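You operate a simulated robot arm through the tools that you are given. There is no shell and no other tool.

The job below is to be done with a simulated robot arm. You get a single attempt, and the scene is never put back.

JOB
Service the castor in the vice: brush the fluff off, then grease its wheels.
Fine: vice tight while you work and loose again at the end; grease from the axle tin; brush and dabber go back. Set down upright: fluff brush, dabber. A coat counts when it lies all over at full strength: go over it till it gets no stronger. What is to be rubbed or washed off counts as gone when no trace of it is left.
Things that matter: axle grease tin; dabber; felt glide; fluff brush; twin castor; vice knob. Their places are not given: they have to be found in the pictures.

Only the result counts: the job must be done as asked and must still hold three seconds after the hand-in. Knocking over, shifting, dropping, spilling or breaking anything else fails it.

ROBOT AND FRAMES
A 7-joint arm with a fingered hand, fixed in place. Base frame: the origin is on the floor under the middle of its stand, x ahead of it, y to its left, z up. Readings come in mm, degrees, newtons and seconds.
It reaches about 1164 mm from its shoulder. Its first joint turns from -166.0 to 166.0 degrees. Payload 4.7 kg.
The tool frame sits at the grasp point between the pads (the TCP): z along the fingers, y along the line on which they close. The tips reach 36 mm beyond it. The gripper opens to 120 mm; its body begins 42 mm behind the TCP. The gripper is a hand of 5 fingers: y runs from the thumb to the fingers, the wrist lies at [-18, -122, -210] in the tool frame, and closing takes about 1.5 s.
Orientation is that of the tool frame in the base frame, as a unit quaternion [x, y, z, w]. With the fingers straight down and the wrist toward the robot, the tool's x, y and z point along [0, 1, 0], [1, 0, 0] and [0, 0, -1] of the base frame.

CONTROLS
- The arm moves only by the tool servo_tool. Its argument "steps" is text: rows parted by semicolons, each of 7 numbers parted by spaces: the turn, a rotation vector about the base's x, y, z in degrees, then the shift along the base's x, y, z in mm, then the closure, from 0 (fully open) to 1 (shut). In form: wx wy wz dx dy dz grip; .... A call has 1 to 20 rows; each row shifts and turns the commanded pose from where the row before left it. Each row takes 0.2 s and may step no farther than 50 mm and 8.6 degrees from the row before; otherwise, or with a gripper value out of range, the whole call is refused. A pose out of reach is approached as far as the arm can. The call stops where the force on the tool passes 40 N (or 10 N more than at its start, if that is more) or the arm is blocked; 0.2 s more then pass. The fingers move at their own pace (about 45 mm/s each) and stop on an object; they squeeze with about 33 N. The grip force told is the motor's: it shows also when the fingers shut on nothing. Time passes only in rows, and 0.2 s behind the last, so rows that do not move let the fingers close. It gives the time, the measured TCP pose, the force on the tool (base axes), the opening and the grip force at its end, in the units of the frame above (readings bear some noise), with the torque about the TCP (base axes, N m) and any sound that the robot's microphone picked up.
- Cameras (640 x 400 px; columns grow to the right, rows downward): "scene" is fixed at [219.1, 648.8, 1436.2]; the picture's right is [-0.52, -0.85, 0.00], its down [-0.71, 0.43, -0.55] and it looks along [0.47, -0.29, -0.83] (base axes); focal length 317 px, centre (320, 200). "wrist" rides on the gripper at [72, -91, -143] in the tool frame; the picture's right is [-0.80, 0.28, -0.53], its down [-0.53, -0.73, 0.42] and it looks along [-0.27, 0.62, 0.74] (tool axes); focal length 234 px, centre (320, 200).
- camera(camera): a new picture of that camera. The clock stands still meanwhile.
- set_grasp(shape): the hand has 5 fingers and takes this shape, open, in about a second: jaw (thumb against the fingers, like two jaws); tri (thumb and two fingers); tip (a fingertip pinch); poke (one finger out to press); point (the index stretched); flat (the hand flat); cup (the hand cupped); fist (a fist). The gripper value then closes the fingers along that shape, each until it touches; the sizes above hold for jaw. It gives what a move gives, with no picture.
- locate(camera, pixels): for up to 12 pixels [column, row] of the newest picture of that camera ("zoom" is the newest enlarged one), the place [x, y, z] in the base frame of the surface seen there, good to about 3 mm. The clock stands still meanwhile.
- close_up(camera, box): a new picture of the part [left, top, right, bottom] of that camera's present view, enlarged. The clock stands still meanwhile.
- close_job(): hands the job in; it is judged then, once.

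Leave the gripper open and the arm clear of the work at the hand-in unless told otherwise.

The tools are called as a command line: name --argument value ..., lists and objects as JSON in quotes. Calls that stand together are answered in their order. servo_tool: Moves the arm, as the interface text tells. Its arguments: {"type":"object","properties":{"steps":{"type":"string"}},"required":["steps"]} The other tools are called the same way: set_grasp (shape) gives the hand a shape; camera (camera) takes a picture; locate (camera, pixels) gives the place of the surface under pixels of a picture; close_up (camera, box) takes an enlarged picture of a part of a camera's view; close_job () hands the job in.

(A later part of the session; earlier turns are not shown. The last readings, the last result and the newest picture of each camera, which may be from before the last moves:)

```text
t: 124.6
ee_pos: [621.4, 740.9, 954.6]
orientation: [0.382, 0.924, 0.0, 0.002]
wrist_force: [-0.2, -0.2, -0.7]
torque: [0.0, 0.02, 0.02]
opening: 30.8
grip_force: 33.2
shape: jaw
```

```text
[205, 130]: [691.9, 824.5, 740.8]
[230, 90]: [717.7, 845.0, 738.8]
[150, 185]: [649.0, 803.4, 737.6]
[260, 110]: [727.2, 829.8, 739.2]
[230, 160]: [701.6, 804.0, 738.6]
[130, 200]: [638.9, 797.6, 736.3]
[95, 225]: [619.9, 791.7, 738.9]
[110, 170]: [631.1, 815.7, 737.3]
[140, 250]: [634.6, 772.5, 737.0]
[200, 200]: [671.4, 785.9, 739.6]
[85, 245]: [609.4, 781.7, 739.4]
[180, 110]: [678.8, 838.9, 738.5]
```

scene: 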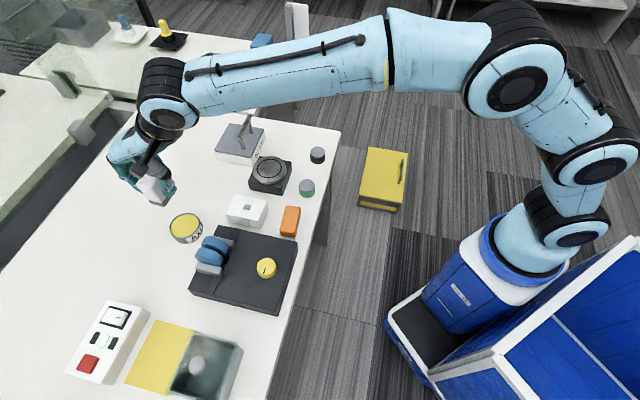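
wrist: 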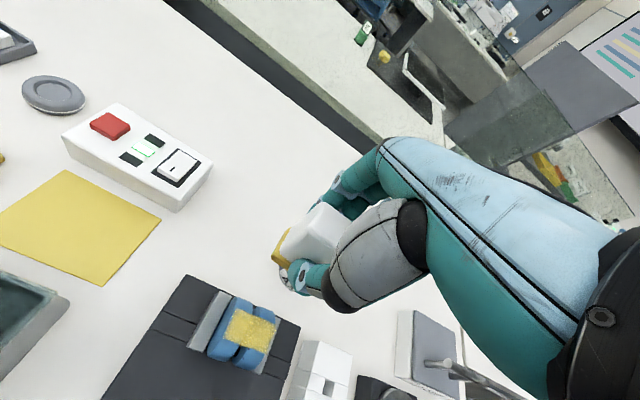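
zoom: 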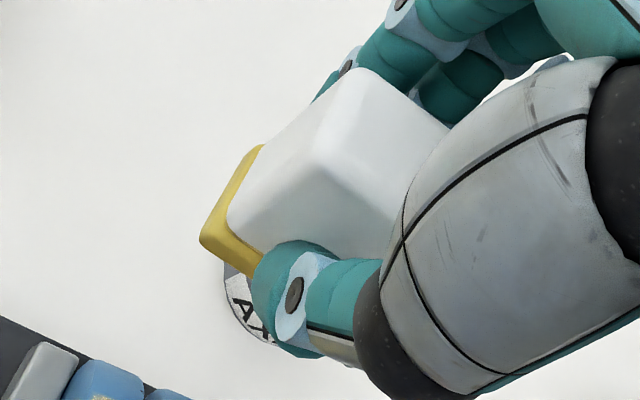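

locate --camera "zoom" --pixels '[[390, 130], [360, 85], [430, 130], [335, 145], [380, 180], [400, 110], [240, 215], [300, 130], [280, 190], [215, 240], [255, 155], [245, 268]]'

```text
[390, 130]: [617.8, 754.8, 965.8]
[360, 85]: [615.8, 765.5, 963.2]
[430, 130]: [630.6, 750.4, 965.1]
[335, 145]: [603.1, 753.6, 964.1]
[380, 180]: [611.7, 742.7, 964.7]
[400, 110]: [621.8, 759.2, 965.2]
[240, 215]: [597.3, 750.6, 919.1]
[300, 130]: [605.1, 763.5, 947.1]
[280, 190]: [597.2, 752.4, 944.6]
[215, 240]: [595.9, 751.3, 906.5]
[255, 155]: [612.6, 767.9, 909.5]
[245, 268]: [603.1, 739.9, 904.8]
```

The dabber is still level in the hand. I bring it back over the zone centre (TCP ≈(579, 691)) and creep down for light level passes.

servo_tool --steps "0 0 0 -21 -24.7 0 1; 0 0 0 -21.4 -24.7 0 1; 0 0 0 0 0 -25 1; 0 0 0 0 0 -16 1; 0 0 0 0 0 -4 1; 0 0 0 0 0 0 1"

servo_tool --steps "0 0 0 0 0 -2 1; 0 0 0 0 0 -1 1; 0 0 0 0 0 0 1"

```text
t: 126.0
ee_pos: [578.5, 691.8, 906.6]
orientation: [0.383, 0.924, -0.001, 0.001]
wrist_force: [-0.2, -0.9, -0.6]
torque: [-0.03, 0.0, 0.02]
opening: 30.9
grip_force: 32.9
shape: jaw
```

```text
t: 126.8
ee_pos: [578.1, 693.6, 903.0]
orientation: [0.383, 0.924, -0.001, 0.001]
wrist_force: [-1.2, 0.2, -0.2]
torque: [-0.02, 0.02, -0.02]
opening: 30.8
grip_force: 32.7
shape: jaw
```

servo_tool --steps "0 0 0 0 0 -1 1; 0 0 0 0 0 0 1"

servo_tool --steps "0 0 0 0 0 -0.7 1; 0 0 0 0 0 0 1"

```text
t: 127.4
ee_pos: [577.9, 692.4, 901.8]
orientation: [0.383, 0.924, -0.001, 0.0]
wrist_force: [-0.1, 0.3, 0.1]
torque: [0.0, 0.01, 0.03]
opening: 30.7
grip_force: 33.5
shape: jaw
```

```text
t: 128.0
ee_pos: [579.2, 692.7, 901.7]
orientation: [0.383, 0.924, 0.0, 0.002]
wrist_force: [0.1, 0.0, 3.3]
torque: [0.02, 0.05, -0.03]
opening: 31.1
grip_force: 32.8
shape: jaw
```

Light contact (3.3 N). I stroke ±12 mm along the rolling direction, twice.

servo_tool --steps "0 0 0 2.8 2.8 -0.3 1; 0 0 0 2.8 2.8 0 1; 0 0 0 2.8 2.8 0 1; 0 0 0 -2.8 -2.8 0 1; 0 0 0 -2.8 -2.8 0 1; 0 0 0 -2.8 -2.8 0 1; 0 0 0 -2.8 -2.8 0 1; 0 0 0 -2.8 -2.8 0 1; 0 0 0 -2.8 -2.8 0 1; 0 0 0 2.8 2.8 0 1; 0 0 0 2.8 2.8 0 1; 0 0 0 2.8 2.8 0 1; 0 0 0 2.8 2.8 0 1; 0 0 0 2.8 2.8 0 1; 0 0 0 -2.8 -2.8 0 1; 0 0 0 -2.8 -2.8 0 1; 0 0 0 0 0 0 1"

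servo_tool --steps "0 0 0 0 0 5 1; 0 0 0 0 0 20 1; 0 0 0 20 20 25 1; 0 0 0 25 25 0 1; 0 0 0 0 0 0 1"

close_up --camera "scene" --box '[184, 226, 244, 276]'

close_up --camera "scene" --box '[199, 231, 239, 261]'

```text
t: 131.6
ee_pos: [577.1, 692.7, 900.9]
orientation: [0.382, 0.924, 0.001, 0.001]
wrist_force: [3.5, 2.4, 12.5]
torque: [0.1, -0.17, 0.01]
opening: 30.8
grip_force: 33.1
shape: jaw
```

```text
t: 132.8
ee_pos: [624.2, 740.9, 951.6]
orientation: [0.383, 0.924, 0.0, 0.002]
wrist_force: [0.4, 0.5, -0.5]
torque: [-0.02, -0.01, -0.01]
opening: 30.8
grip_force: 33.3
shape: jaw
```

```text
8.00 times, centred on (214, 251) of scene
```

zoom: 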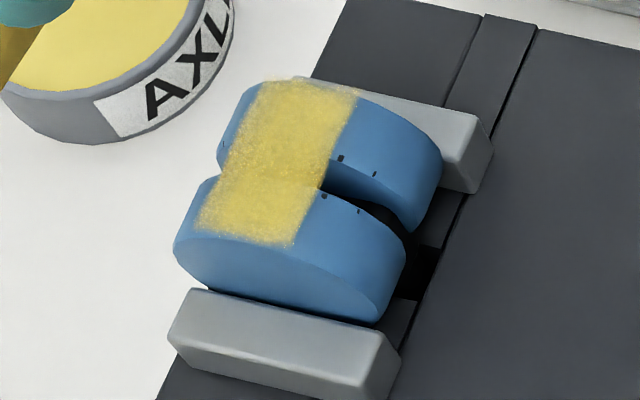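

```text
13.33 times, centred on (219, 246) of scene
```

zoom: 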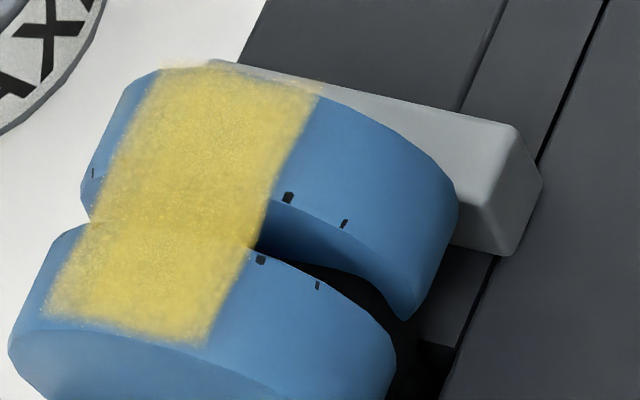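

The coat looks about the same as before the last pass. To be sure of full strength I re-dip the pad and go over it again. I move above the tin.

servo_tool --steps "0 0 0 27 -3.9 0 1; 0 0 0 27 -3.9 0 1; 0 0 0 27 -3.9 0 1; 0 0 0 0 0 -40 1; 0 0 0 0 0 -40 1; 0 0 0 0 0 -30 1; 0 0 0 0 0 0 1"

close_up --camera "scene" --box '[165, 205, 215, 245]'

```text
t: 134.4
ee_pos: [704.7, 727.2, 840.8]
orientation: [0.382, 0.924, 0.0, 0.001]
wrist_force: [-0.5, 0.5, -0.2]
torque: [0.02, -0.01, -0.01]
opening: 30.4
grip_force: 33.3
shape: jaw
```

```text
10.00 times, centred on (190, 225) of scene
```

zoom: 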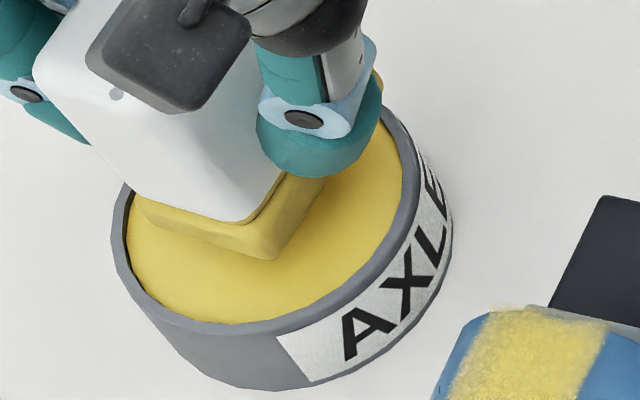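

The pad sits ~7 mm off-centre; I shift (−2.5,+6.5) and lower until it touches the grease.

servo_tool --steps "0 0 0 -2.5 6.5 0 1; 0 0 0 0 0 -6 1; 0 0 0 0 0 -4 1; 0 0 0 0 0 -2 1; 0 0 0 0 0 0 1"

servo_tool --steps "0 0 0 0 0 -1 1; 0 0 0 0 0 -1 1; 0 0 0 0 0 0 1"

```text
t: 135.6
ee_pos: [701.6, 733.7, 828.7]
orientation: [0.382, 0.924, 0.0, 0.001]
wrist_force: [0.2, -0.3, 0.6]
torque: [0.01, 0.02, 0.01]
opening: 30.5
grip_force: 32.7
shape: jaw
```

```text
t: 136.4
ee_pos: [701.3, 731.3, 825.8]
orientation: [0.383, 0.924, 0.0, 0.0]
wrist_force: [-0.5, 0.7, -0.6]
torque: [-0.02, 0.03, 0.02]
opening: 30.7
grip_force: 33.0
shape: jaw
```

servo_tool --steps "0 0 0 0 0 -1 1; 0 0 0 0 0 -1 1; 0 0 0 0 0 0 1"

close_up --camera "scene" --box '[165, 205, 215, 245]'

```text
t: 137.2
ee_pos: [700.7, 732.7, 825.2]
orientation: [0.384, 0.924, 0.001, 0.0]
wrist_force: [-0.3, -0.5, 4.0]
torque: [0.1, -0.03, -0.02]
opening: 30.5
grip_force: 33.0
shape: jaw
```

```text
10.00 times, centred on (190, 225) of scene
```

zoom: 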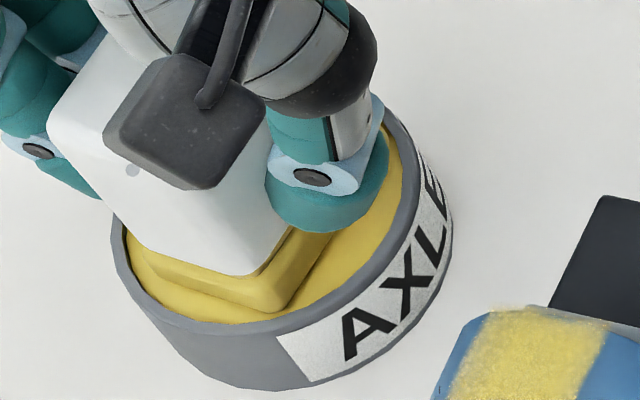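

Dipped again (4 N). I lift out and return over the castor.

servo_tool --steps "0 0 0 0 0 5 1; 0 0 0 0 0 20 1; 0 0 0 0 0 40 1; 0 0 0 0 0 45 1; 0 0 0 -31 -9.5 0 1; 0 0 0 -31 -9.5 0 1; 0 0 0 -31 -9.5 0 1; 0 0 0 -31 -9.5 0 1; 0 0 0 0 0 -20 1; 0 0 0 0 0 -8 1; 0 0 0 0 0 0 1"

```text
t: 139.6
ee_pos: [576.9, 692.8, 905.7]
orientation: [0.383, 0.924, 0.0, 0.0]
wrist_force: [0.2, -0.6, -0.5]
torque: [0.02, -0.01, -0.01]
opening: 30.7
grip_force: 33.2
shape: jaw
```

I creep down to light contact.

servo_tool --steps "0 0 0 0.5 1 -1.5 1; 0 0 0 0 0 -1 1; 0 0 0 0 0 -1 1; 0 0 0 0 0 0 1"

servo_tool --steps "0 0 0 0 0 -0.8 1; 0 0 0 0 0 0 1"

```text
t: 140.6
ee_pos: [577.1, 695.2, 903.4]
orientation: [0.383, 0.924, -0.001, 0.001]
wrist_force: [-0.4, 0.4, 0.1]
torque: [-0.02, 0.03, 0.01]
opening: 30.6
grip_force: 33.1
shape: jaw
```

```text
t: 141.2
ee_pos: [577.9, 695.9, 902.5]
orientation: [0.382, 0.924, 0.0, 0.001]
wrist_force: [0.7, 0.3, -1.0]
torque: [0.0, -0.01, -0.02]
opening: 30.6
grip_force: 33.2
shape: jaw
```

servo_tool --steps "0 0 0 0 0 -0.8 1; 0 0 0 0 0 0 1"

servo_tool --steps "0 0 0 0 0 -0.8 1; 0 0 0 0 0 0 1"

```text
t: 141.8
ee_pos: [577.4, 695.0, 901.3]
orientation: [0.383, 0.924, -0.001, 0.001]
wrist_force: [0.2, -0.1, 0.4]
torque: [0.02, 0.01, -0.01]
opening: 30.7
grip_force: 32.9
shape: jaw
```

```text
t: 142.4
ee_pos: [578.6, 695.8, 899.9]
orientation: [0.382, 0.924, 0.0, 0.001]
wrist_force: [-0.2, 0.0, 3.9]
torque: [0.02, 0.03, -0.02]
opening: 30.5
grip_force: 32.6
shape: jaw
```

Light contact again. I stroke ±12 mm along u and ±4 mm along the axle direction.

servo_tool --steps "0 0 0 2.8 2.8 -0.3 1; 0 0 0 2.8 2.8 0 1; 0 0 0 2.8 2.8 0 1; 0 0 0 -2.8 -2.8 0 1; 0 0 0 -2.8 -2.8 0 1; 0 0 0 -2.8 -2.8 0 1; 0 0 0 -2.8 -2.8 0 1; 0 0 0 -2.8 -2.8 0 1; 0 0 0 -2.8 -2.8 0 1; 0 0 0 2.8 2.8 0 1; 0 0 0 2.8 2.8 0 1; 0 0 0 2.8 2.8 0 1; 0 0 0 1.5 -1.5 0 1; 0 0 0 1.5 -1.5 0 1; 0 0 0 -1.5 1.5 0 1; 0 0 0 -1.5 1.5 0 1; 0 0 0 -1.5 1.5 0 1; 0 0 0 -1.5 1.5 0 1; 0 0 0 1.5 -1.5 0 1; 0 0 0 1.5 -1.5 0 1"

```text
t: 146.6
ee_pos: [577.3, 697.1, 900.8]
orientation: [0.383, 0.924, 0.0, 0.001]
wrist_force: [-1.0, -0.1, 11.8]
torque: [0.0, 0.05, 0.05]
opening: 30.7
grip_force: 32.7
shape: jaw
```

Now a gentle rolling sweep 0→25°→0 over the back flank.

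servo_tool --steps "0 0 0 0 0 0.5 1; -3.54 3.54 0 5.08 5.08 -0.31 1; -3.54 3.54 0 5.05 5.05 -0.94 1; -3.54 3.54 0 4.97 4.97 -1.56 1; -3.54 3.54 0 4.85 4.85 -2.17 1; -3.54 3.54 0 4.7 4.7 -2.75 1; 0 0 0 0 0 0 1"

servo_tool --steps "3.54 -3.54 0 -4.7 -4.7 2.75 1; 3.54 -3.54 0 -4.85 -4.85 2.17 1; 3.54 -3.54 0 -4.97 -4.97 1.56 1; 3.54 -3.54 0 -5.05 -5.05 0.94 1; 3.54 -3.54 0 -5.08 -5.08 0.31 1; 0 0 0 0 0 5 1; 0 0 0 0 0 20 1; 0 0 0 20 20 25 1; 0 0 0 25 25 0 1; 0 0 0 0 0 0 1"

close_up --camera "scene" --box '[199, 231, 239, 261]'

close_up --camera "scene" --box '[184, 226, 244, 276]'

```text
t: 148.2
ee_pos: [602.2, 720.5, 892.8]
orientation: [0.374, 0.902, -0.2, -0.081]
wrist_force: [2.4, 1.4, 8.7]
torque: [0.0, 0.03, -0.02]
opening: 30.5
grip_force: 32.6
shape: jaw
```

```text
t: 150.4
ee_pos: [624.2, 740.4, 950.2]
orientation: [0.382, 0.924, -0.001, 0.002]
wrist_force: [0.7, 0.0, -0.8]
torque: [-0.01, 0.0, -0.01]
opening: 30.6
grip_force: 33.1
shape: jaw
```

```text
13.33 times, centred on (219, 246) of scene
```

zoom: 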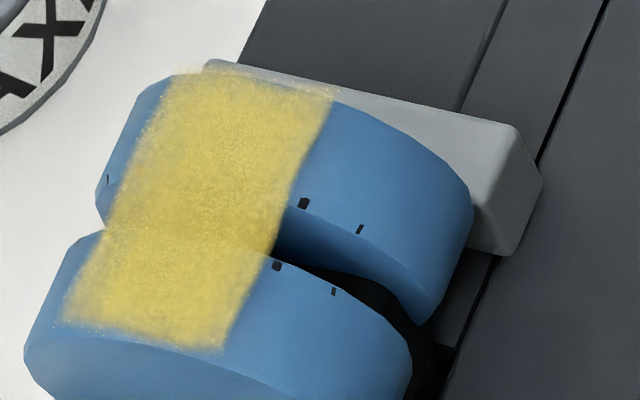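

```text
8.00 times, centred on (214, 251) of scene
```

zoom: 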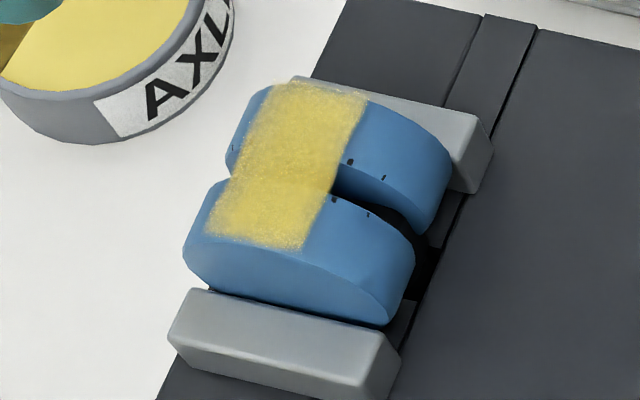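

close_up --camera "wrist" --box '[200, 285, 290, 385]'

close_up --camera "wrist" --box '[250, 180, 370, 310]'

```text
4.00 times, centred on (245, 335) of wrist
```

zoom: 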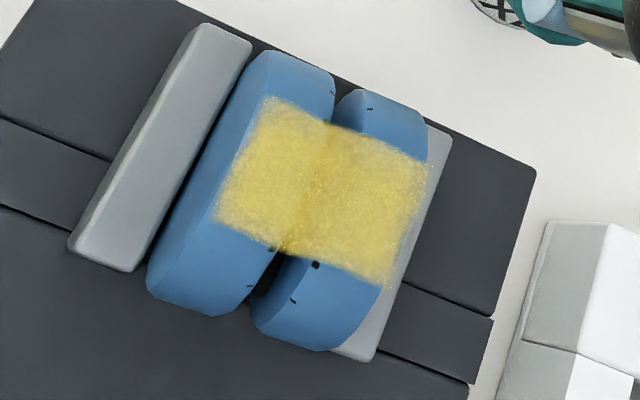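

```text
3.08 times, centred on (310, 245) of wrist
```

zoom: 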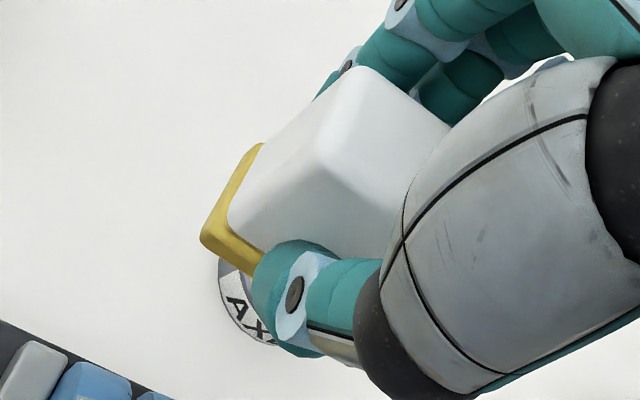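

The coat looks saturated, and its borders match where the fluff lay. To be sure it gets no stronger or larger, I make one more gentle pass shifted 8 mm toward the near wheel.

servo_tool --steps "0 0 0 -26 -19.8 0 1; 0 0 0 -26 -19.8 0 1; 0 0 0 0 0 -25 1; 0 0 0 0 0 -20 1; 0 0 0 0 0 -2 1; 0 0 0 0 0 -1 1; 0 0 0 0 0 0 1"

servo_tool --steps "0 0 0 0 0 -0.8 1; 0 0 0 0 0 0 1"

```text
t: 152.0
ee_pos: [571.0, 701.4, 903.1]
orientation: [0.382, 0.924, 0.0, 0.001]
wrist_force: [-0.1, 0.0, 0.4]
torque: [-0.01, -0.01, 0.0]
opening: 30.7
grip_force: 32.8
shape: jaw
```

```text
t: 152.6
ee_pos: [571.1, 700.2, 901.2]
orientation: [0.384, 0.924, -0.001, 0.001]
wrist_force: [0.6, 0.3, -1.3]
torque: [-0.01, 0.01, 0.01]
opening: 30.6
grip_force: 33.1
shape: jaw
```

servo_tool --steps "0 0 0 0 0 -0.8 1; 0 0 0 0 0 0 1"

servo_tool --steps "0 0 0 0 0 -0.6 1; 0 0 0 0 0 0 1"

```text
t: 153.2
ee_pos: [570.6, 701.0, 901.0]
orientation: [0.383, 0.924, 0.0, 0.001]
wrist_force: [0.5, -0.2, 0.6]
torque: [0.0, 0.03, 0.01]
opening: 30.4
grip_force: 32.6
shape: jaw
```

```text
t: 153.8
ee_pos: [570.2, 701.4, 901.0]
orientation: [0.383, 0.924, -0.001, 0.001]
wrist_force: [-0.3, 0.7, 0.4]
torque: [-0.03, 0.0, -0.02]
opening: 30.7
grip_force: 32.6
shape: jaw
```

servo_tool --steps "0 0 0 0 0 -0.8 1; 0 0 0 0 0 0 1"

servo_tool --steps "0 0 0 0 0 -0.4 1; 0 0 0 0 0 0 1"

```text
t: 154.4
ee_pos: [572.4, 701.7, 901.0]
orientation: [0.383, 0.924, 0.001, 0.002]
wrist_force: [-1.5, 0.4, 3.4]
torque: [-0.02, 0.04, 0.02]
opening: 30.7
grip_force: 33.0
shape: jaw
```

```text
t: 155.0
ee_pos: [571.5, 701.3, 900.8]
orientation: [0.383, 0.924, 0.001, 0.002]
wrist_force: [0.1, 0.2, 8.7]
torque: [0.04, 0.01, 0.02]
opening: 30.4
grip_force: 33.0
shape: jaw
```

Contact (~8 N). I stroke along u on this offset, then slide 12 mm along +a and stroke once more, then lift.

servo_tool --steps "0 0 0 2.8 2.8 0.2 1; 0 0 0 2.8 2.8 0 1; 0 0 0 -2.8 -2.8 0 1; 0 0 0 -2.8 -2.8 0 1; 0 0 0 -2.8 -2.8 0 1; 0 0 0 -2.8 -2.8 0 1; 0 0 0 2.8 2.8 0 1; 0 0 0 2.8 2.8 0 1; 0 0 0 2.8 -2.8 0 1; 0 0 0 2.8 -2.8 0 1; 0 0 0 2.8 -2.8 0 1; 0 0 0 2.8 2.8 0 1; 0 0 0 2.8 2.8 0 1; 0 0 0 -2.8 -2.8 0 1; 0 0 0 -2.8 -2.8 0 1; 0 0 0 -2.8 -2.8 0 1; 0 0 0 -2.8 -2.8 0 1; 0 0 0 2.8 2.8 0 1; 0 0 0 2.8 2.8 0 1; 0 0 0 0 0 0 1"

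servo_tool --steps "0 0 0 0 0 5 1; 0 0 0 0 0 20 1; 0 0 0 20 20 25 1; 0 0 0 25 25 0 1; 0 0 0 0 0 0 1"

close_up --camera "scene" --box '[199, 231, 239, 261]'

close_up --camera "wrist" --box '[200, 285, 290, 385]'

```text
t: 159.2
ee_pos: [578.0, 691.6, 898.7]
orientation: [0.382, 0.924, -0.002, 0.002]
wrist_force: [-1.6, -1.2, 9.2]
torque: [-0.03, 0.13, -0.03]
opening: 31.2
grip_force: 33.3
shape: jaw
```

```text
t: 160.4
ee_pos: [625.8, 737.7, 949.3]
orientation: [0.382, 0.924, -0.001, 0.001]
wrist_force: [-0.2, 0.0, -0.1]
torque: [-0.02, 0.0, 0.03]
opening: 30.5
grip_force: 33.0
shape: jaw
```

```text
13.33 times, centred on (219, 246) of scene
```

zoom: 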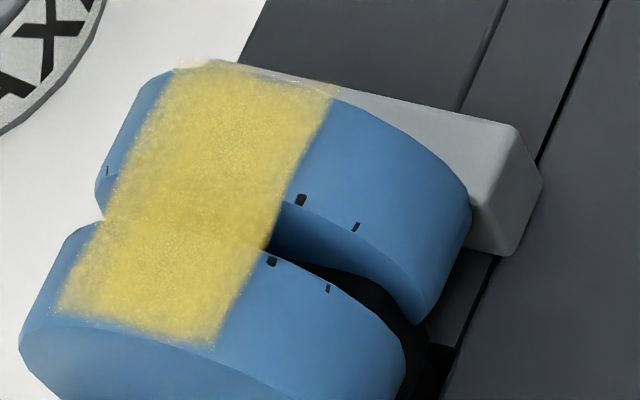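

```text
4.00 times, centred on (245, 335) of wrist
```

zoom: 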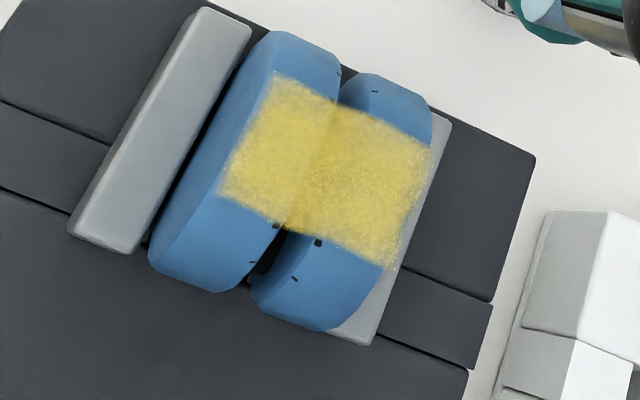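

The coat neither grew nor visibly strengthened – it is at full strength. Now I take the dabber back: to above its place at (812, 399).

servo_tool --steps "0 0 0 20.7 -37.6 0 1; 0 0 0 20.7 -37.6 0 1; 0 0 0 20.7 -37.6 0 1; 0 0 0 20.7 -37.6 0 1; 0 0 0 20.7 -37.6 0 1; 0 0 0 20.7 -37.6 0 1; 0 0 0 20.7 -37.6 0 1; 0 0 0 20.7 -37.6 0 1; 0 0 0 20.7 -37.6 0 1; 0 0 0 0 0 0 1; 0 0 0 0 0 0 1"

close_up --camera "scene" --box '[230, 60, 330, 140]'

close_up --camera "wrist" --box '[250, 180, 370, 310]'

locate --camera "zoom" --pixels '[[390, 130], [360, 85], [430, 130], [335, 145], [380, 180], [400, 110], [240, 215], [300, 130], [280, 190], [215, 240], [255, 155], [245, 268]]'

```text
t: 162.8
ee_pos: [812.0, 398.1, 948.4]
orientation: [0.382, 0.924, 0.0, 0.001]
wrist_force: [1.1, -0.6, -0.1]
torque: [0.03, 0.02, 0.02]
opening: 30.8
grip_force: 32.9
shape: jaw
```

```text
5.00 times, centred on (280, 100) of scene
```

zoom: 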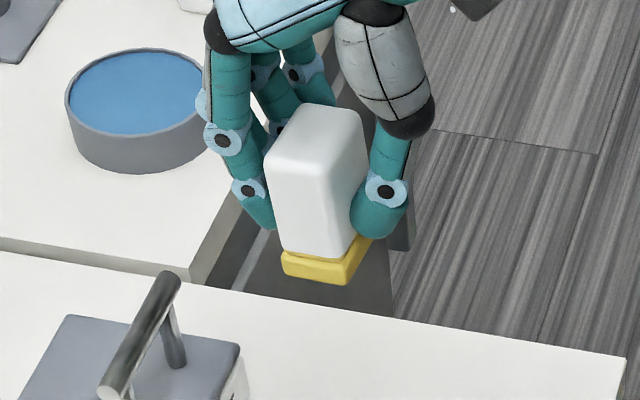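

```text
3.08 times, centred on (310, 245) of wrist
```

zoom: 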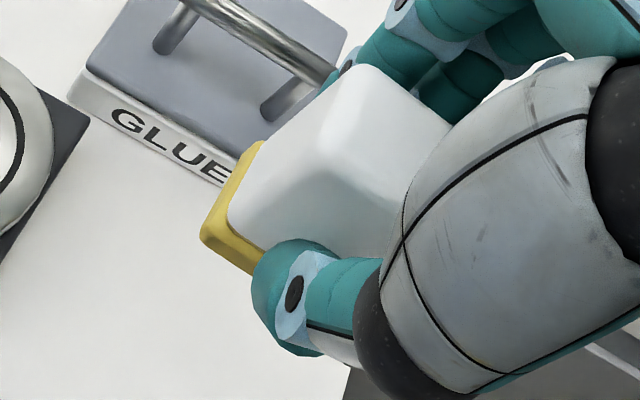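

```text
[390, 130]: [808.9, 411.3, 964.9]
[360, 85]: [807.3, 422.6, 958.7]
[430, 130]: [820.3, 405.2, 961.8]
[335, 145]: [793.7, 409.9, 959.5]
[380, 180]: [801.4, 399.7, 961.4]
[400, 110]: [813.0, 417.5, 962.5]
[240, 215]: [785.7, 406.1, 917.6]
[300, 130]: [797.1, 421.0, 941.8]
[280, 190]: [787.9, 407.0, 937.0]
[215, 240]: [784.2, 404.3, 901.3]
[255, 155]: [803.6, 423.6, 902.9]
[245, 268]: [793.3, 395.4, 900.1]
```

The dabber is level and straight in the hand, pad bottom ≈56–58 mm under the TCP. I lower it over its original spot to z≈805.

servo_tool --steps "0 0 0 2 -1 -35 1; 0 0 0 0 0 -35 1; 0 0 0 0 0 -35 1; 0 0 0 0 0 -28 1; 0 0 0 0 0 -10 1; 0 0 0 0 0 0 1"

close_up --camera "scene" --box '[236, 95, 336, 175]'

```text
t: 164.2
ee_pos: [813.3, 398.1, 805.9]
orientation: [0.382, 0.924, -0.001, 0.001]
wrist_force: [0.3, -0.5, -0.4]
torque: [0.0, -0.01, -0.01]
opening: 30.6
grip_force: 33.0
shape: jaw
```

```text
5.00 times, centred on (286, 135) of scene
```

zoom: 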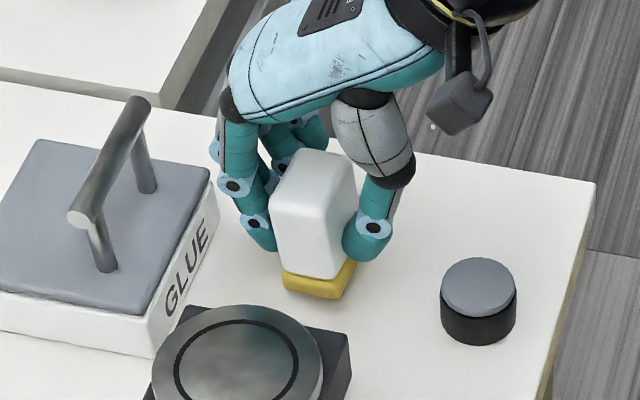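

I creep the last ~10 mm down to contact.

servo_tool --steps "0 0 0 0 0 -3 1; 0 0 0 0 0 -2 1; 0 0 0 0 0 -2 1; 0 0 0 0 0 -1 1; 0 0 0 0 0 0 1"

servo_tool --steps "0 0 0 0 0 -1 1; 0 0 0 0 0 -1 1; 0 0 0 0 0 0 1"

```text
t: 165.4
ee_pos: [812.8, 398.2, 797.9]
orientation: [0.383, 0.924, 0.0, 0.0]
wrist_force: [0.1, 0.0, -0.5]
torque: [0.0, -0.02, 0.01]
opening: 30.2
grip_force: 32.6
shape: jaw
```

```text
t: 166.2
ee_pos: [812.8, 398.7, 796.5]
orientation: [0.383, 0.924, 0.0, 0.001]
wrist_force: [0.5, 0.2, 1.6]
torque: [0.01, -0.02, 0.01]
opening: 30.3
grip_force: 32.8
shape: jaw
```

servo_tool --steps "0 0 0 0 0 -0.7 1; 0 0 0 0 0 0 1"

close_up --camera "scene" --box '[236, 95, 336, 175]'

```text
t: 166.8
ee_pos: [812.5, 397.9, 796.5]
orientation: [0.382, 0.924, 0.001, 0.001]
wrist_force: [-1.4, 0.1, 5.5]
torque: [0.1, -0.05, 0.05]
opening: 30.5
grip_force: 33.3
shape: jaw
```

```text
5.00 times, centred on (286, 135) of scene
```

zoom: 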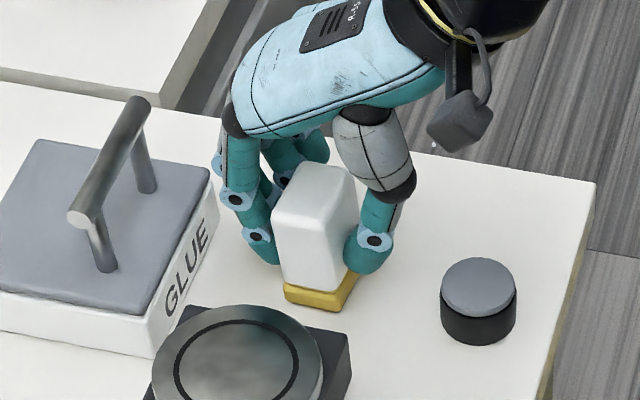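

The pad rests on the bench (5.5 N). I open slowly.

servo_tool --steps "0 0 0 0 0 0 0.75; 0 0 0 0 0 0 0.7; 0 0 0 0 0 0 0.65; 0 0 0 0 0 0 0.6; 0 0 0 0 0 0 0.5; 0 0 0 0 0 0 0.45; 0 0 0 0 0 0 0.45"

close_up --camera "scene" --box '[236, 95, 336, 175]'

```text
t: 168.4
ee_pos: [812.9, 397.9, 797.0]
orientation: [0.382, 0.924, -0.001, 0.001]
wrist_force: [0.3, 0.5, -0.1]
torque: [-0.04, 0.03, 0.01]
opening: 65.3
grip_force: 0.0
shape: jaw
```

```text
5.00 times, centred on (286, 135) of scene
```

zoom: 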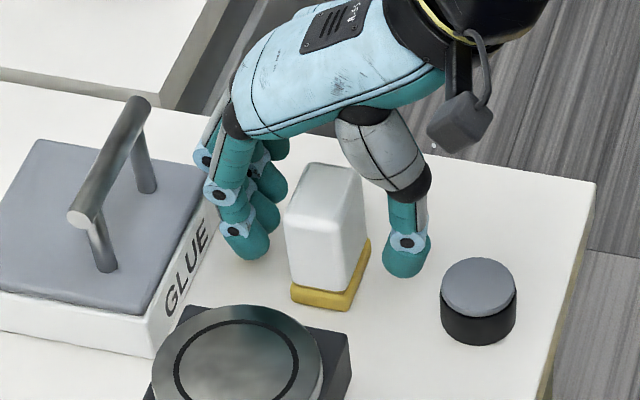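

The dabber stands upright in its place. I rise straight up.

servo_tool --steps "0 0 0 0 0 10 0.45; 0 0 0 0 0 25 0.45; 0 0 0 0 0 40 0.45; 0 0 0 0 0 40 0.4; 0 0 0 -30 5 30 0.2; 0 0 0 -40 10 0 0; 0 0 0 -40 20 0 0; 0 0 0 -40 20 0 0; 0 0 0 -40 20 0 0; 0 0 0 0 0 0 0"

camera --camera "scene"

close_up --camera "scene" --box '[256, 115, 336, 165]'

```text
t: 170.6
ee_pos: [621.8, 472.5, 942.5]
orientation: [0.383, 0.924, 0.0, 0.001]
wrist_force: [-0.9, 0.1, 0.5]
torque: [0.03, 0.03, 0.01]
opening: 119.5
grip_force: 0.0
shape: jaw
```

```text
taken
```

scene: 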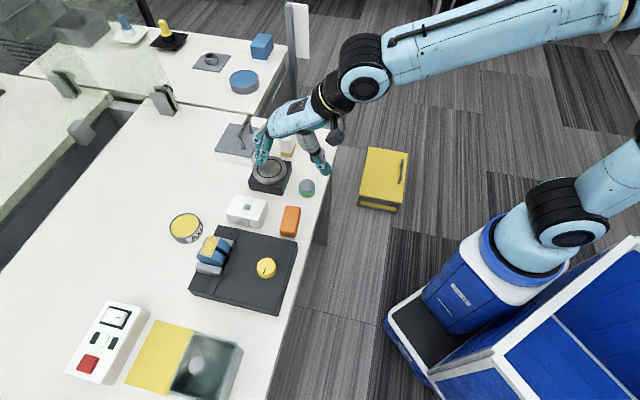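

```text
8.00 times, centred on (296, 140) of scene
```

zoom: 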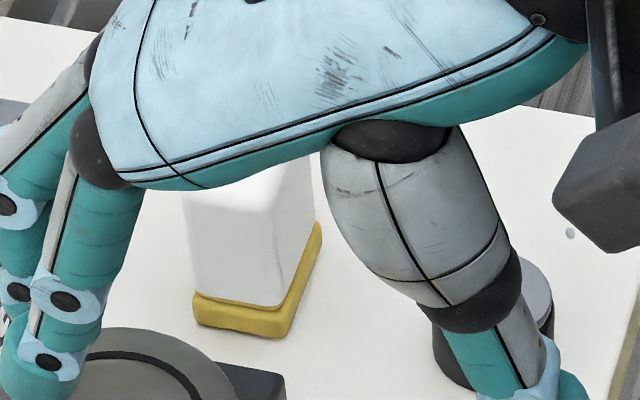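

Dabber stands fine. Now I loosen the vice: I go above the knob with yaw −90° so I can turn counter-clockwise.

servo_tool --steps "0 0 -8 -7.6 8.2 0 0.2; 0 0 -8 -7.6 8.2 0 0.4; 0 0 -8 -7.6 8.2 0 0.4; 0 0 -8 -7.6 8.2 0 0.4; 0 0 -8 -7.6 8.2 0 0.4; 0 0 -8 -7.6 8.2 0 0.4; 0 0 -8 -7.6 8.2 0 0.4; 0 0 -8 -7.6 8.2 0 0.4; 0 0 -8 -7.6 8.2 0 0.4; 0 0 -8 -7.6 8.2 0 0.4; 0 0 -8 -7.6 8.2 0 0.4; 0 0 -8 -7.6 8.2 0 0.4; 0 0 -8 -7.6 8.2 0 0.4; 0 0 -8 -7.6 8.2 0 0.4; 0 0 -8 -7.6 8.2 -10 0.4; 0 0 -8 -7.6 8.2 -10 0.4; 0 0 -8 -7.6 8.2 -10 0.4; 0 0 0 0 0 0 0.4; 0 0 0 0 0 0 0.4"

camera --camera "wrist"

camera --camera "scene"

```text
t: 174.6
ee_pos: [494.1, 614.0, 911.5]
orientation: [1.0, -0.009, -0.001, 0.001]
wrist_force: [0.2, -1.3, 0.0]
torque: [0.0, -0.02, 0.02]
opening: 72.3
grip_force: 0.1
shape: jaw
```

```text
taken
```

wrist: 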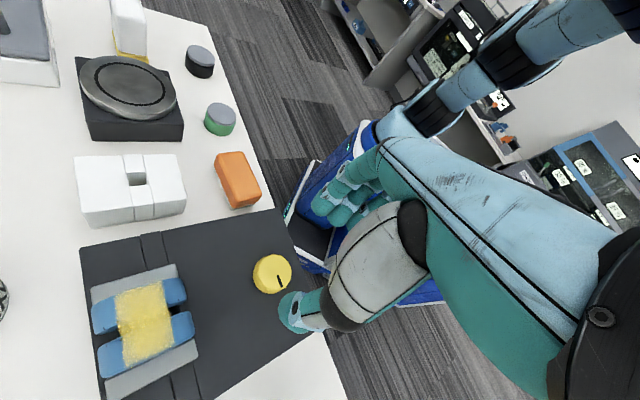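

```text
taken
```

scene: 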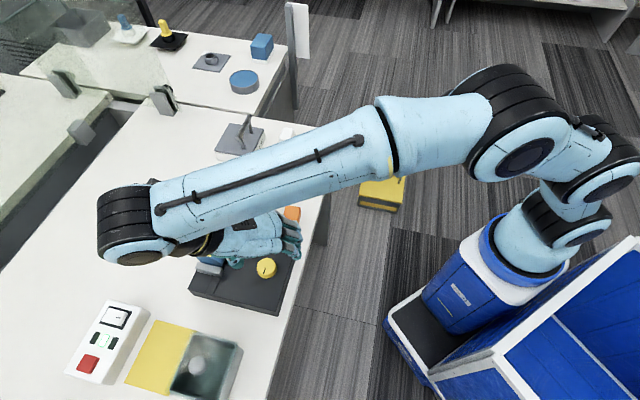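

From here I also get a good view of the coat; I check it from this side.

close_up --camera "wrist" --box '[70, 250, 230, 400]'

```text
2.67 times, centred on (150, 325) of wrist
```

zoom: 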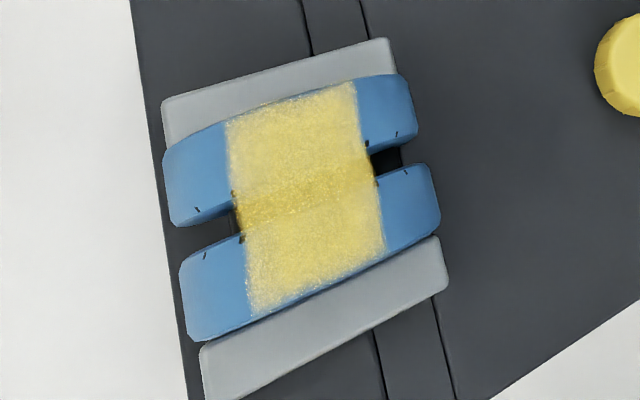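

The coat is even over both wheels. I descend on the knob and grip it.

servo_tool --steps "0 0 0 -1 -0.5 -30 0.4; 0 0 0 0 0 -30 0.4; 0 0 0 0 0 -18 0.4; 0 0 0 0 0 -10 0.4; 0 0 0 0 0 0 0.4; 0 0 0 0 0 0 0.7; 0 0 0 0 0 0 1; 0 0 0 0 0 0 1; 0 0 0 0 0 0 1; 0 0 0 0 0 0 1; 0 0 0 0 0 0 1"

camera --camera "wrist"

```text
t: 177.0
ee_pos: [493.8, 613.6, 822.5]
orientation: [1.0, -0.009, -0.001, 0.0]
wrist_force: [0.0, 6.5, -2.4]
torque: [0.2, -0.07, 0.0]
opening: 32.2
grip_force: 32.5
shape: jaw
```

```text
taken
```

wrist: 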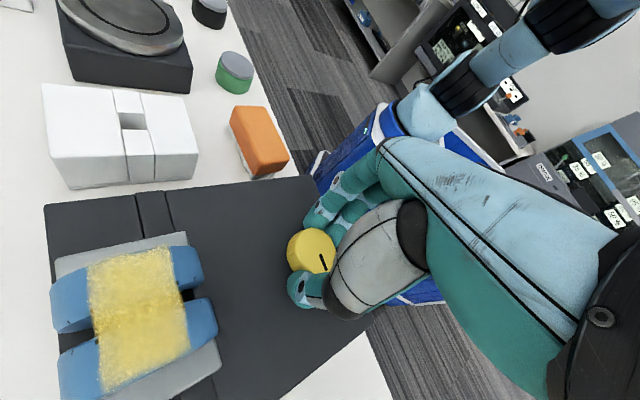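

Knob held. I turn it counter-clockwise, first 40°, then check that it follows.

servo_tool --steps "0 0 6 0 0 0 1; 0 0 6 0 0 0 1; 0 0 7 0 0 0 1; 0 0 7 0 0 0 1; 0 0 7 0 0 0 1; 0 0 7 0 0 0 1; 0 0 0 0 0 0 1"

camera --camera "wrist"

```text
t: 178.6
ee_pos: [493.4, 613.2, 823.2]
orientation: [0.942, 0.335, -0.002, 0.001]
wrist_force: [5.2, 3.9, 0.0]
torque: [-0.01, -0.15, 0.0]
opening: 31.6
grip_force: 33.4
shape: jaw
```

```text
taken
```

wrist: 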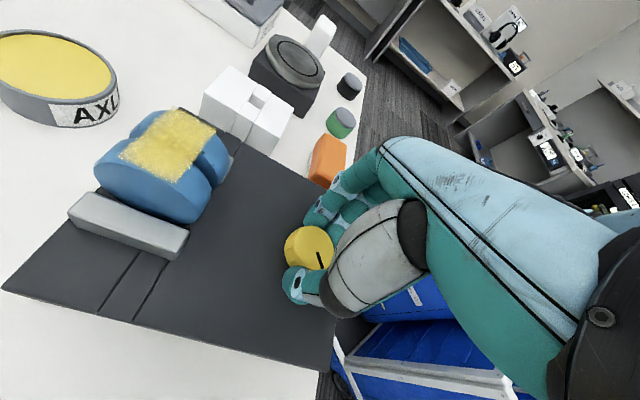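

The knob follows and the jaw starts to clear. I continue 112° counter-clockwise.

servo_tool --steps "0 0 8 0 0 0 1; 0 0 8 0 0 0 1; 0 0 8 0 0 0 1; 0 0 8 0 0 0 1; 0 0 8 0 0 0 1; 0 0 8 0 0 0 1; 0 0 8 0 0 0 1; 0 0 0 0 0 0 1"

servo_tool --steps "0 0 8 0 0 0 1; 0 0 8 0 0 0 1; 0 0 8 0 0 0 1; 0 0 8 0 0 0 1; 0 0 8 0 0 0 1; 0 0 8 0 0 0 1; 0 0 8 0 0 0 1; 0 0 0 0 0 0 1"

close_up --camera "scene" --box '[180, 220, 300, 320]'

```text
t: 180.4
ee_pos: [493.6, 613.2, 823.0]
orientation: [0.675, 0.738, -0.001, 0.0]
wrist_force: [10.1, -0.3, 2.0]
torque: [-0.03, -0.61, -0.03]
opening: 31.9
grip_force: 32.8
shape: jaw
```

```text
t: 182.2
ee_pos: [492.0, 613.9, 822.8]
orientation: [0.25, 0.968, 0.0, 0.001]
wrist_force: [12.6, 3.6, -1.6]
torque: [0.46, -0.61, -0.01]
opening: 31.5
grip_force: 32.2
shape: jaw
```

```text
4.00 times, centred on (240, 270) of scene
```

zoom: 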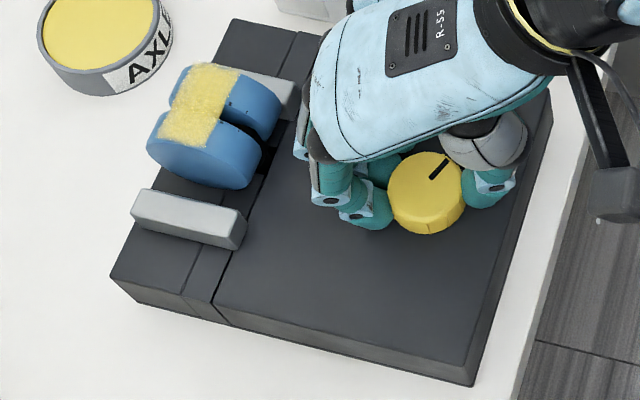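

The jaw has opened about halfway and the castor stands steady. I take another bite to bring the vice back to its original opening: release, rise, swing back.

servo_tool --steps "0 0 0 0 0 0 0.4; 0 0 0 0 0 0 0.4; 0 0 0 0 0 0 0.4; 0 0 0 0 0 0 0.4; 0 0 0 0 0 30 0.4; 0 0 0 0 0 40 0.4; 0 0 -8 0 0 15 0.4; 0 0 -8 0 0 0 0.4; 0 0 -8 0 0 0 0.4; 0 0 -8 0 0 0 0.4; 0 0 -8 0 0 0 0.4; 0 0 -8 0 0 0 0.4; 0 0 -8 0 0 0 0.4; 0 0 -8 0 0 0 0.4; 0 0 -8 0 0 0 0.4; 0 0 -8 0 0 0 0.4; 0 0 -8 0 0 0 0.4; 0 0 -8 0 0 0 0.4; 0 0 -8 0 0 0 0.4; 0 0 -8 0 0 0 0.4"

```text
t: 186.4
ee_pos: [492.2, 611.2, 907.7]
orientation: [0.943, 0.332, -0.001, 0.0]
wrist_force: [-0.6, -0.6, 0.7]
torque: [-0.02, 0.0, 0.02]
opening: 71.7
grip_force: 0.0
shape: jaw
```

servo_tool --steps "0 0 -8 0.5 1 0 0.4; 0 0 -8 0.5 1 0 0.4; 0 0 -8 0 0.5 0 0.4; 0 0 0 0 0 -30 0.4; 0 0 0 0 0 -30 0.4; 0 0 0 0 0 -15 0.4; 0 0 0 0 0 -10 0.4; 0 0 0 0 0 0 0.4; 0 0 0 0 0 0 0.7; 0 0 0 0 0 0 1; 0 0 0 0 0 0 1; 0 0 0 0 0 0 1; 0 0 0 0 0 0 1"

servo_tool --steps "0 0 8 0 0 0 1; 0 0 8 0 0 0 1; 0 0 8 0 0 0 1; 0 0 8 0 0 0 1; 0 0 8 0 0 0 1; 0 0 8 0 0 0 1; 0 0 8 0 0 0 1; 0 0 8 0 0 0 1; 0 0 0 0 0 0 1"

camera --camera "wrist"

close_up --camera "scene" --box '[180, 220, 300, 320]'

```text
t: 189.2
ee_pos: [493.2, 615.6, 824.1]
orientation: [0.992, 0.13, -0.001, 0.0]
wrist_force: [-2.7, 5.7, -1.9]
torque: [0.12, 0.07, -0.01]
opening: 32.4
grip_force: 32.2
shape: jaw
```

```text
t: 191.2
ee_pos: [493.3, 615.2, 823.3]
orientation: [0.771, 0.636, -0.001, 0.0]
wrist_force: [-3.4, -0.2, 3.4]
torque: [-0.04, 0.03, -0.03]
opening: 32.7
grip_force: 32.6
shape: jaw
```

```text
taken
```

wrist: 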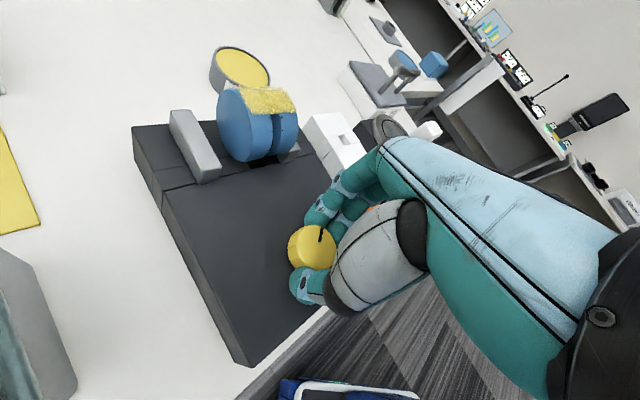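

```text
4.00 times, centred on (240, 270) of scene
```

zoom: 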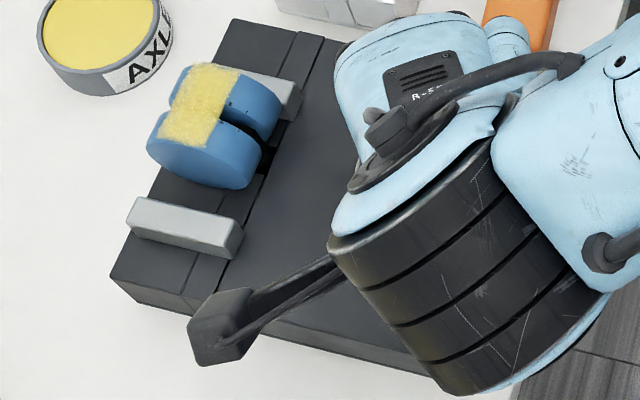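

The jaw opens further. I continue another 64° and watch for the end stop.

servo_tool --steps "0 0 8 0 0 0 1; 0 0 8 0 0 0 1; 0 0 8 0 0 0 1; 0 0 8 0 0 0 1; 0 0 0 0 0 0 1"

servo_tool --steps "0 0 8 0 0 0 1; 0 0 8 0 0 0 1; 0 0 8 0 0 0 1; 0 0 8 0 0 0 1; 0 0 0 0 0 0 1"

close_up --camera "scene" --box '[180, 220, 300, 320]'

```text
t: 192.4
ee_pos: [493.8, 613.9, 822.6]
orientation: [0.566, 0.825, 0.0, 0.001]
wrist_force: [0.7, -5.2, 3.9]
torque: [-0.07, -0.12, 0.0]
opening: 32.2
grip_force: 33.0
shape: jaw
```

```text
t: 193.6
ee_pos: [493.6, 614.1, 823.1]
orientation: [0.317, 0.948, -0.001, 0.002]
wrist_force: [11.3, -16.3, 0.8]
torque: [-0.44, -0.38, -0.44]
opening: 32.0
grip_force: 32.8
shape: jaw
```

```text
4.00 times, centred on (240, 270) of scene
```

zoom: 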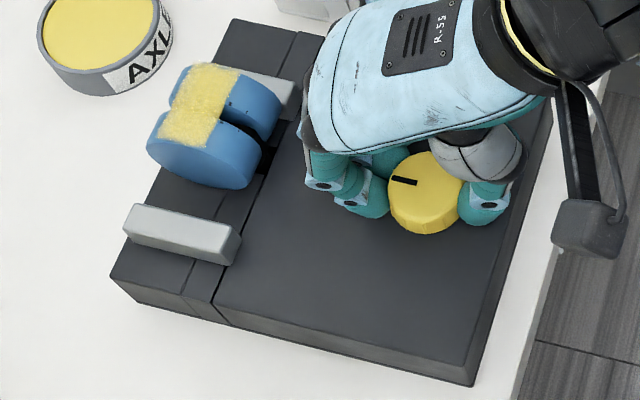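

The knob is back at its original mark and hit its end stop; the jaw is in its original open place. I release and rise clear.

servo_tool --steps "0 0 -3 0 0 0 1; 0 0 0 0 0 0 0.4; 0 0 0 0 0 0 0.4; 0 0 0 0 0 0 0.4; 0 0 0 0 0 0 0.4; 0 0 0 0 0 30 0.4; 0 0 0 0 0 40 0.4; 0 0 0 0 0 40 0.4; 0 0 0 0 -20 40 0.2; 0 0 0 -20 -40 0 0; 0 0 0 -20 -40 0 0; 0 0 0 -20 -40 0 0; 0 0 0 -20 -40 0 0; 0 0 0 -20 -40 0 0; 0 0 0 0 0 0 0"

camera --camera "scene"

close_up --camera "scene" --box '[180, 220, 300, 320]'

close_up --camera "scene" --box '[200, 100, 350, 240]'

close_up --camera "scene" --box '[199, 231, 239, 261]'

```text
t: 196.8
ee_pos: [393.9, 395.7, 973.1]
orientation: [0.342, 0.94, -0.001, 0.001]
wrist_force: [-0.8, 0.1, 0.1]
torque: [0.01, -0.02, -0.01]
opening: 119.6
grip_force: 0.2
shape: jaw
```

```text
taken
```

scene: 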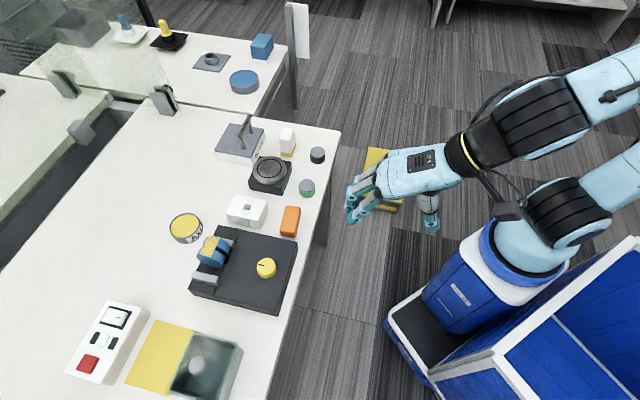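

```text
4.00 times, centred on (240, 270) of scene
```

zoom: 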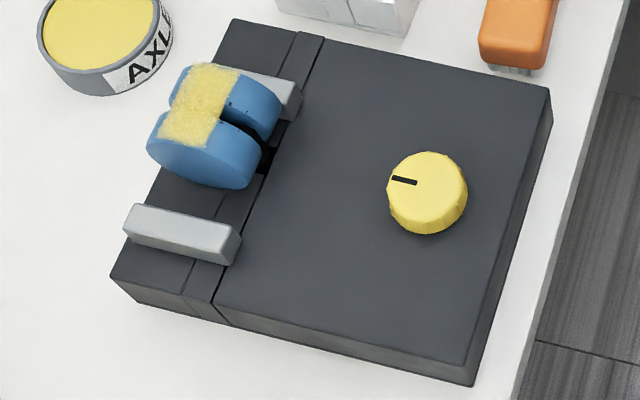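

```text
2.86 times, centred on (275, 170) of scene
```

zoom: 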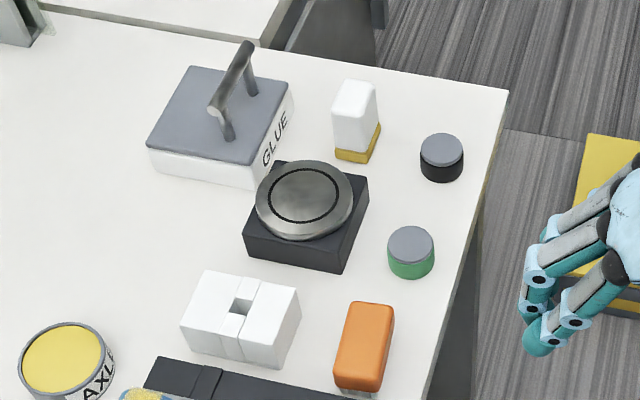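

```text
13.33 times, centred on (219, 246) of scene
```

zoom: 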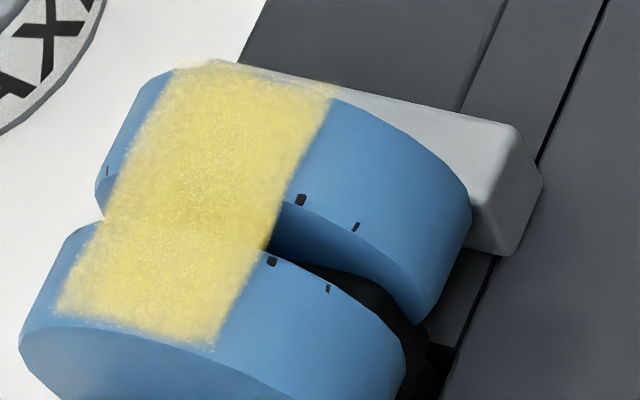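

Everything stands in place. I check how close brush and dabber are to their original spots.

close_up --camera "scene" --box '[262, 190, 326, 250]'

locate --camera "zoom" --pixels '[[270, 120], [345, 130], [320, 280], [235, 260], [295, 190], [240, 300], [300, 330], [340, 270]]'

close_up --camera "scene" --box '[256, 115, 336, 165]'

locate --camera "zoom" --pixels '[[225, 110], [300, 120], [265, 200], [190, 190], [240, 155], [195, 310], [270, 330], [315, 250]]'

```text
6.67 times, centred on (294, 220) of scene
```

zoom: 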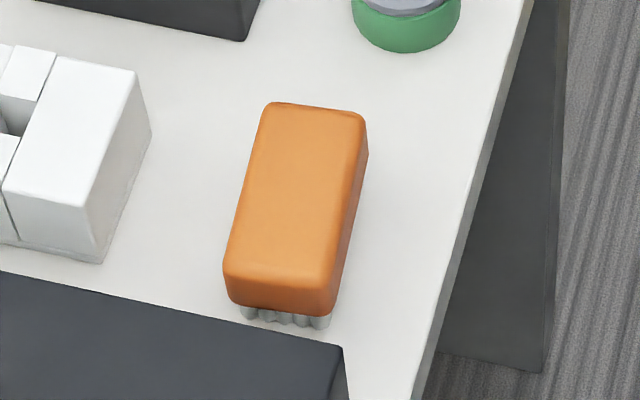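

```text
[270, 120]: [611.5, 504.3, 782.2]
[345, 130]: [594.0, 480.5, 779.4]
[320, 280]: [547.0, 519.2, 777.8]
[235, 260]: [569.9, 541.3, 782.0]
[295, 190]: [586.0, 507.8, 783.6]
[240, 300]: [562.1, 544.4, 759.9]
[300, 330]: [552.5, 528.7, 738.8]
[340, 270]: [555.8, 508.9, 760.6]
```

```text
8.00 times, centred on (296, 140) of scene
```

zoom: 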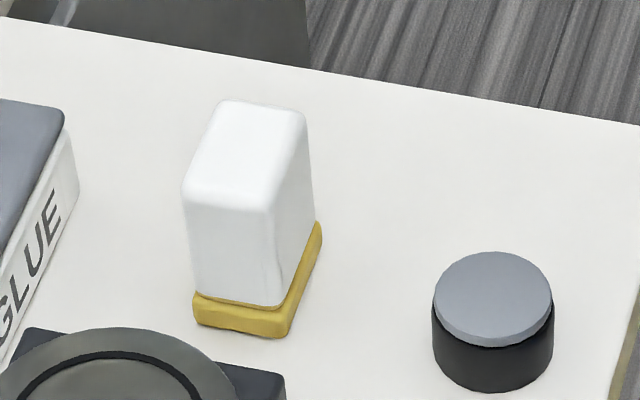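

```text
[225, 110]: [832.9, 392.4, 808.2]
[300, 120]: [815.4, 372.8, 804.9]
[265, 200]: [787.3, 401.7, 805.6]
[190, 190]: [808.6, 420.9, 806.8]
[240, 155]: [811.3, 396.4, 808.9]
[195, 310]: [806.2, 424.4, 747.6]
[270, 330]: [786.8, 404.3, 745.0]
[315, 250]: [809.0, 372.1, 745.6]
```

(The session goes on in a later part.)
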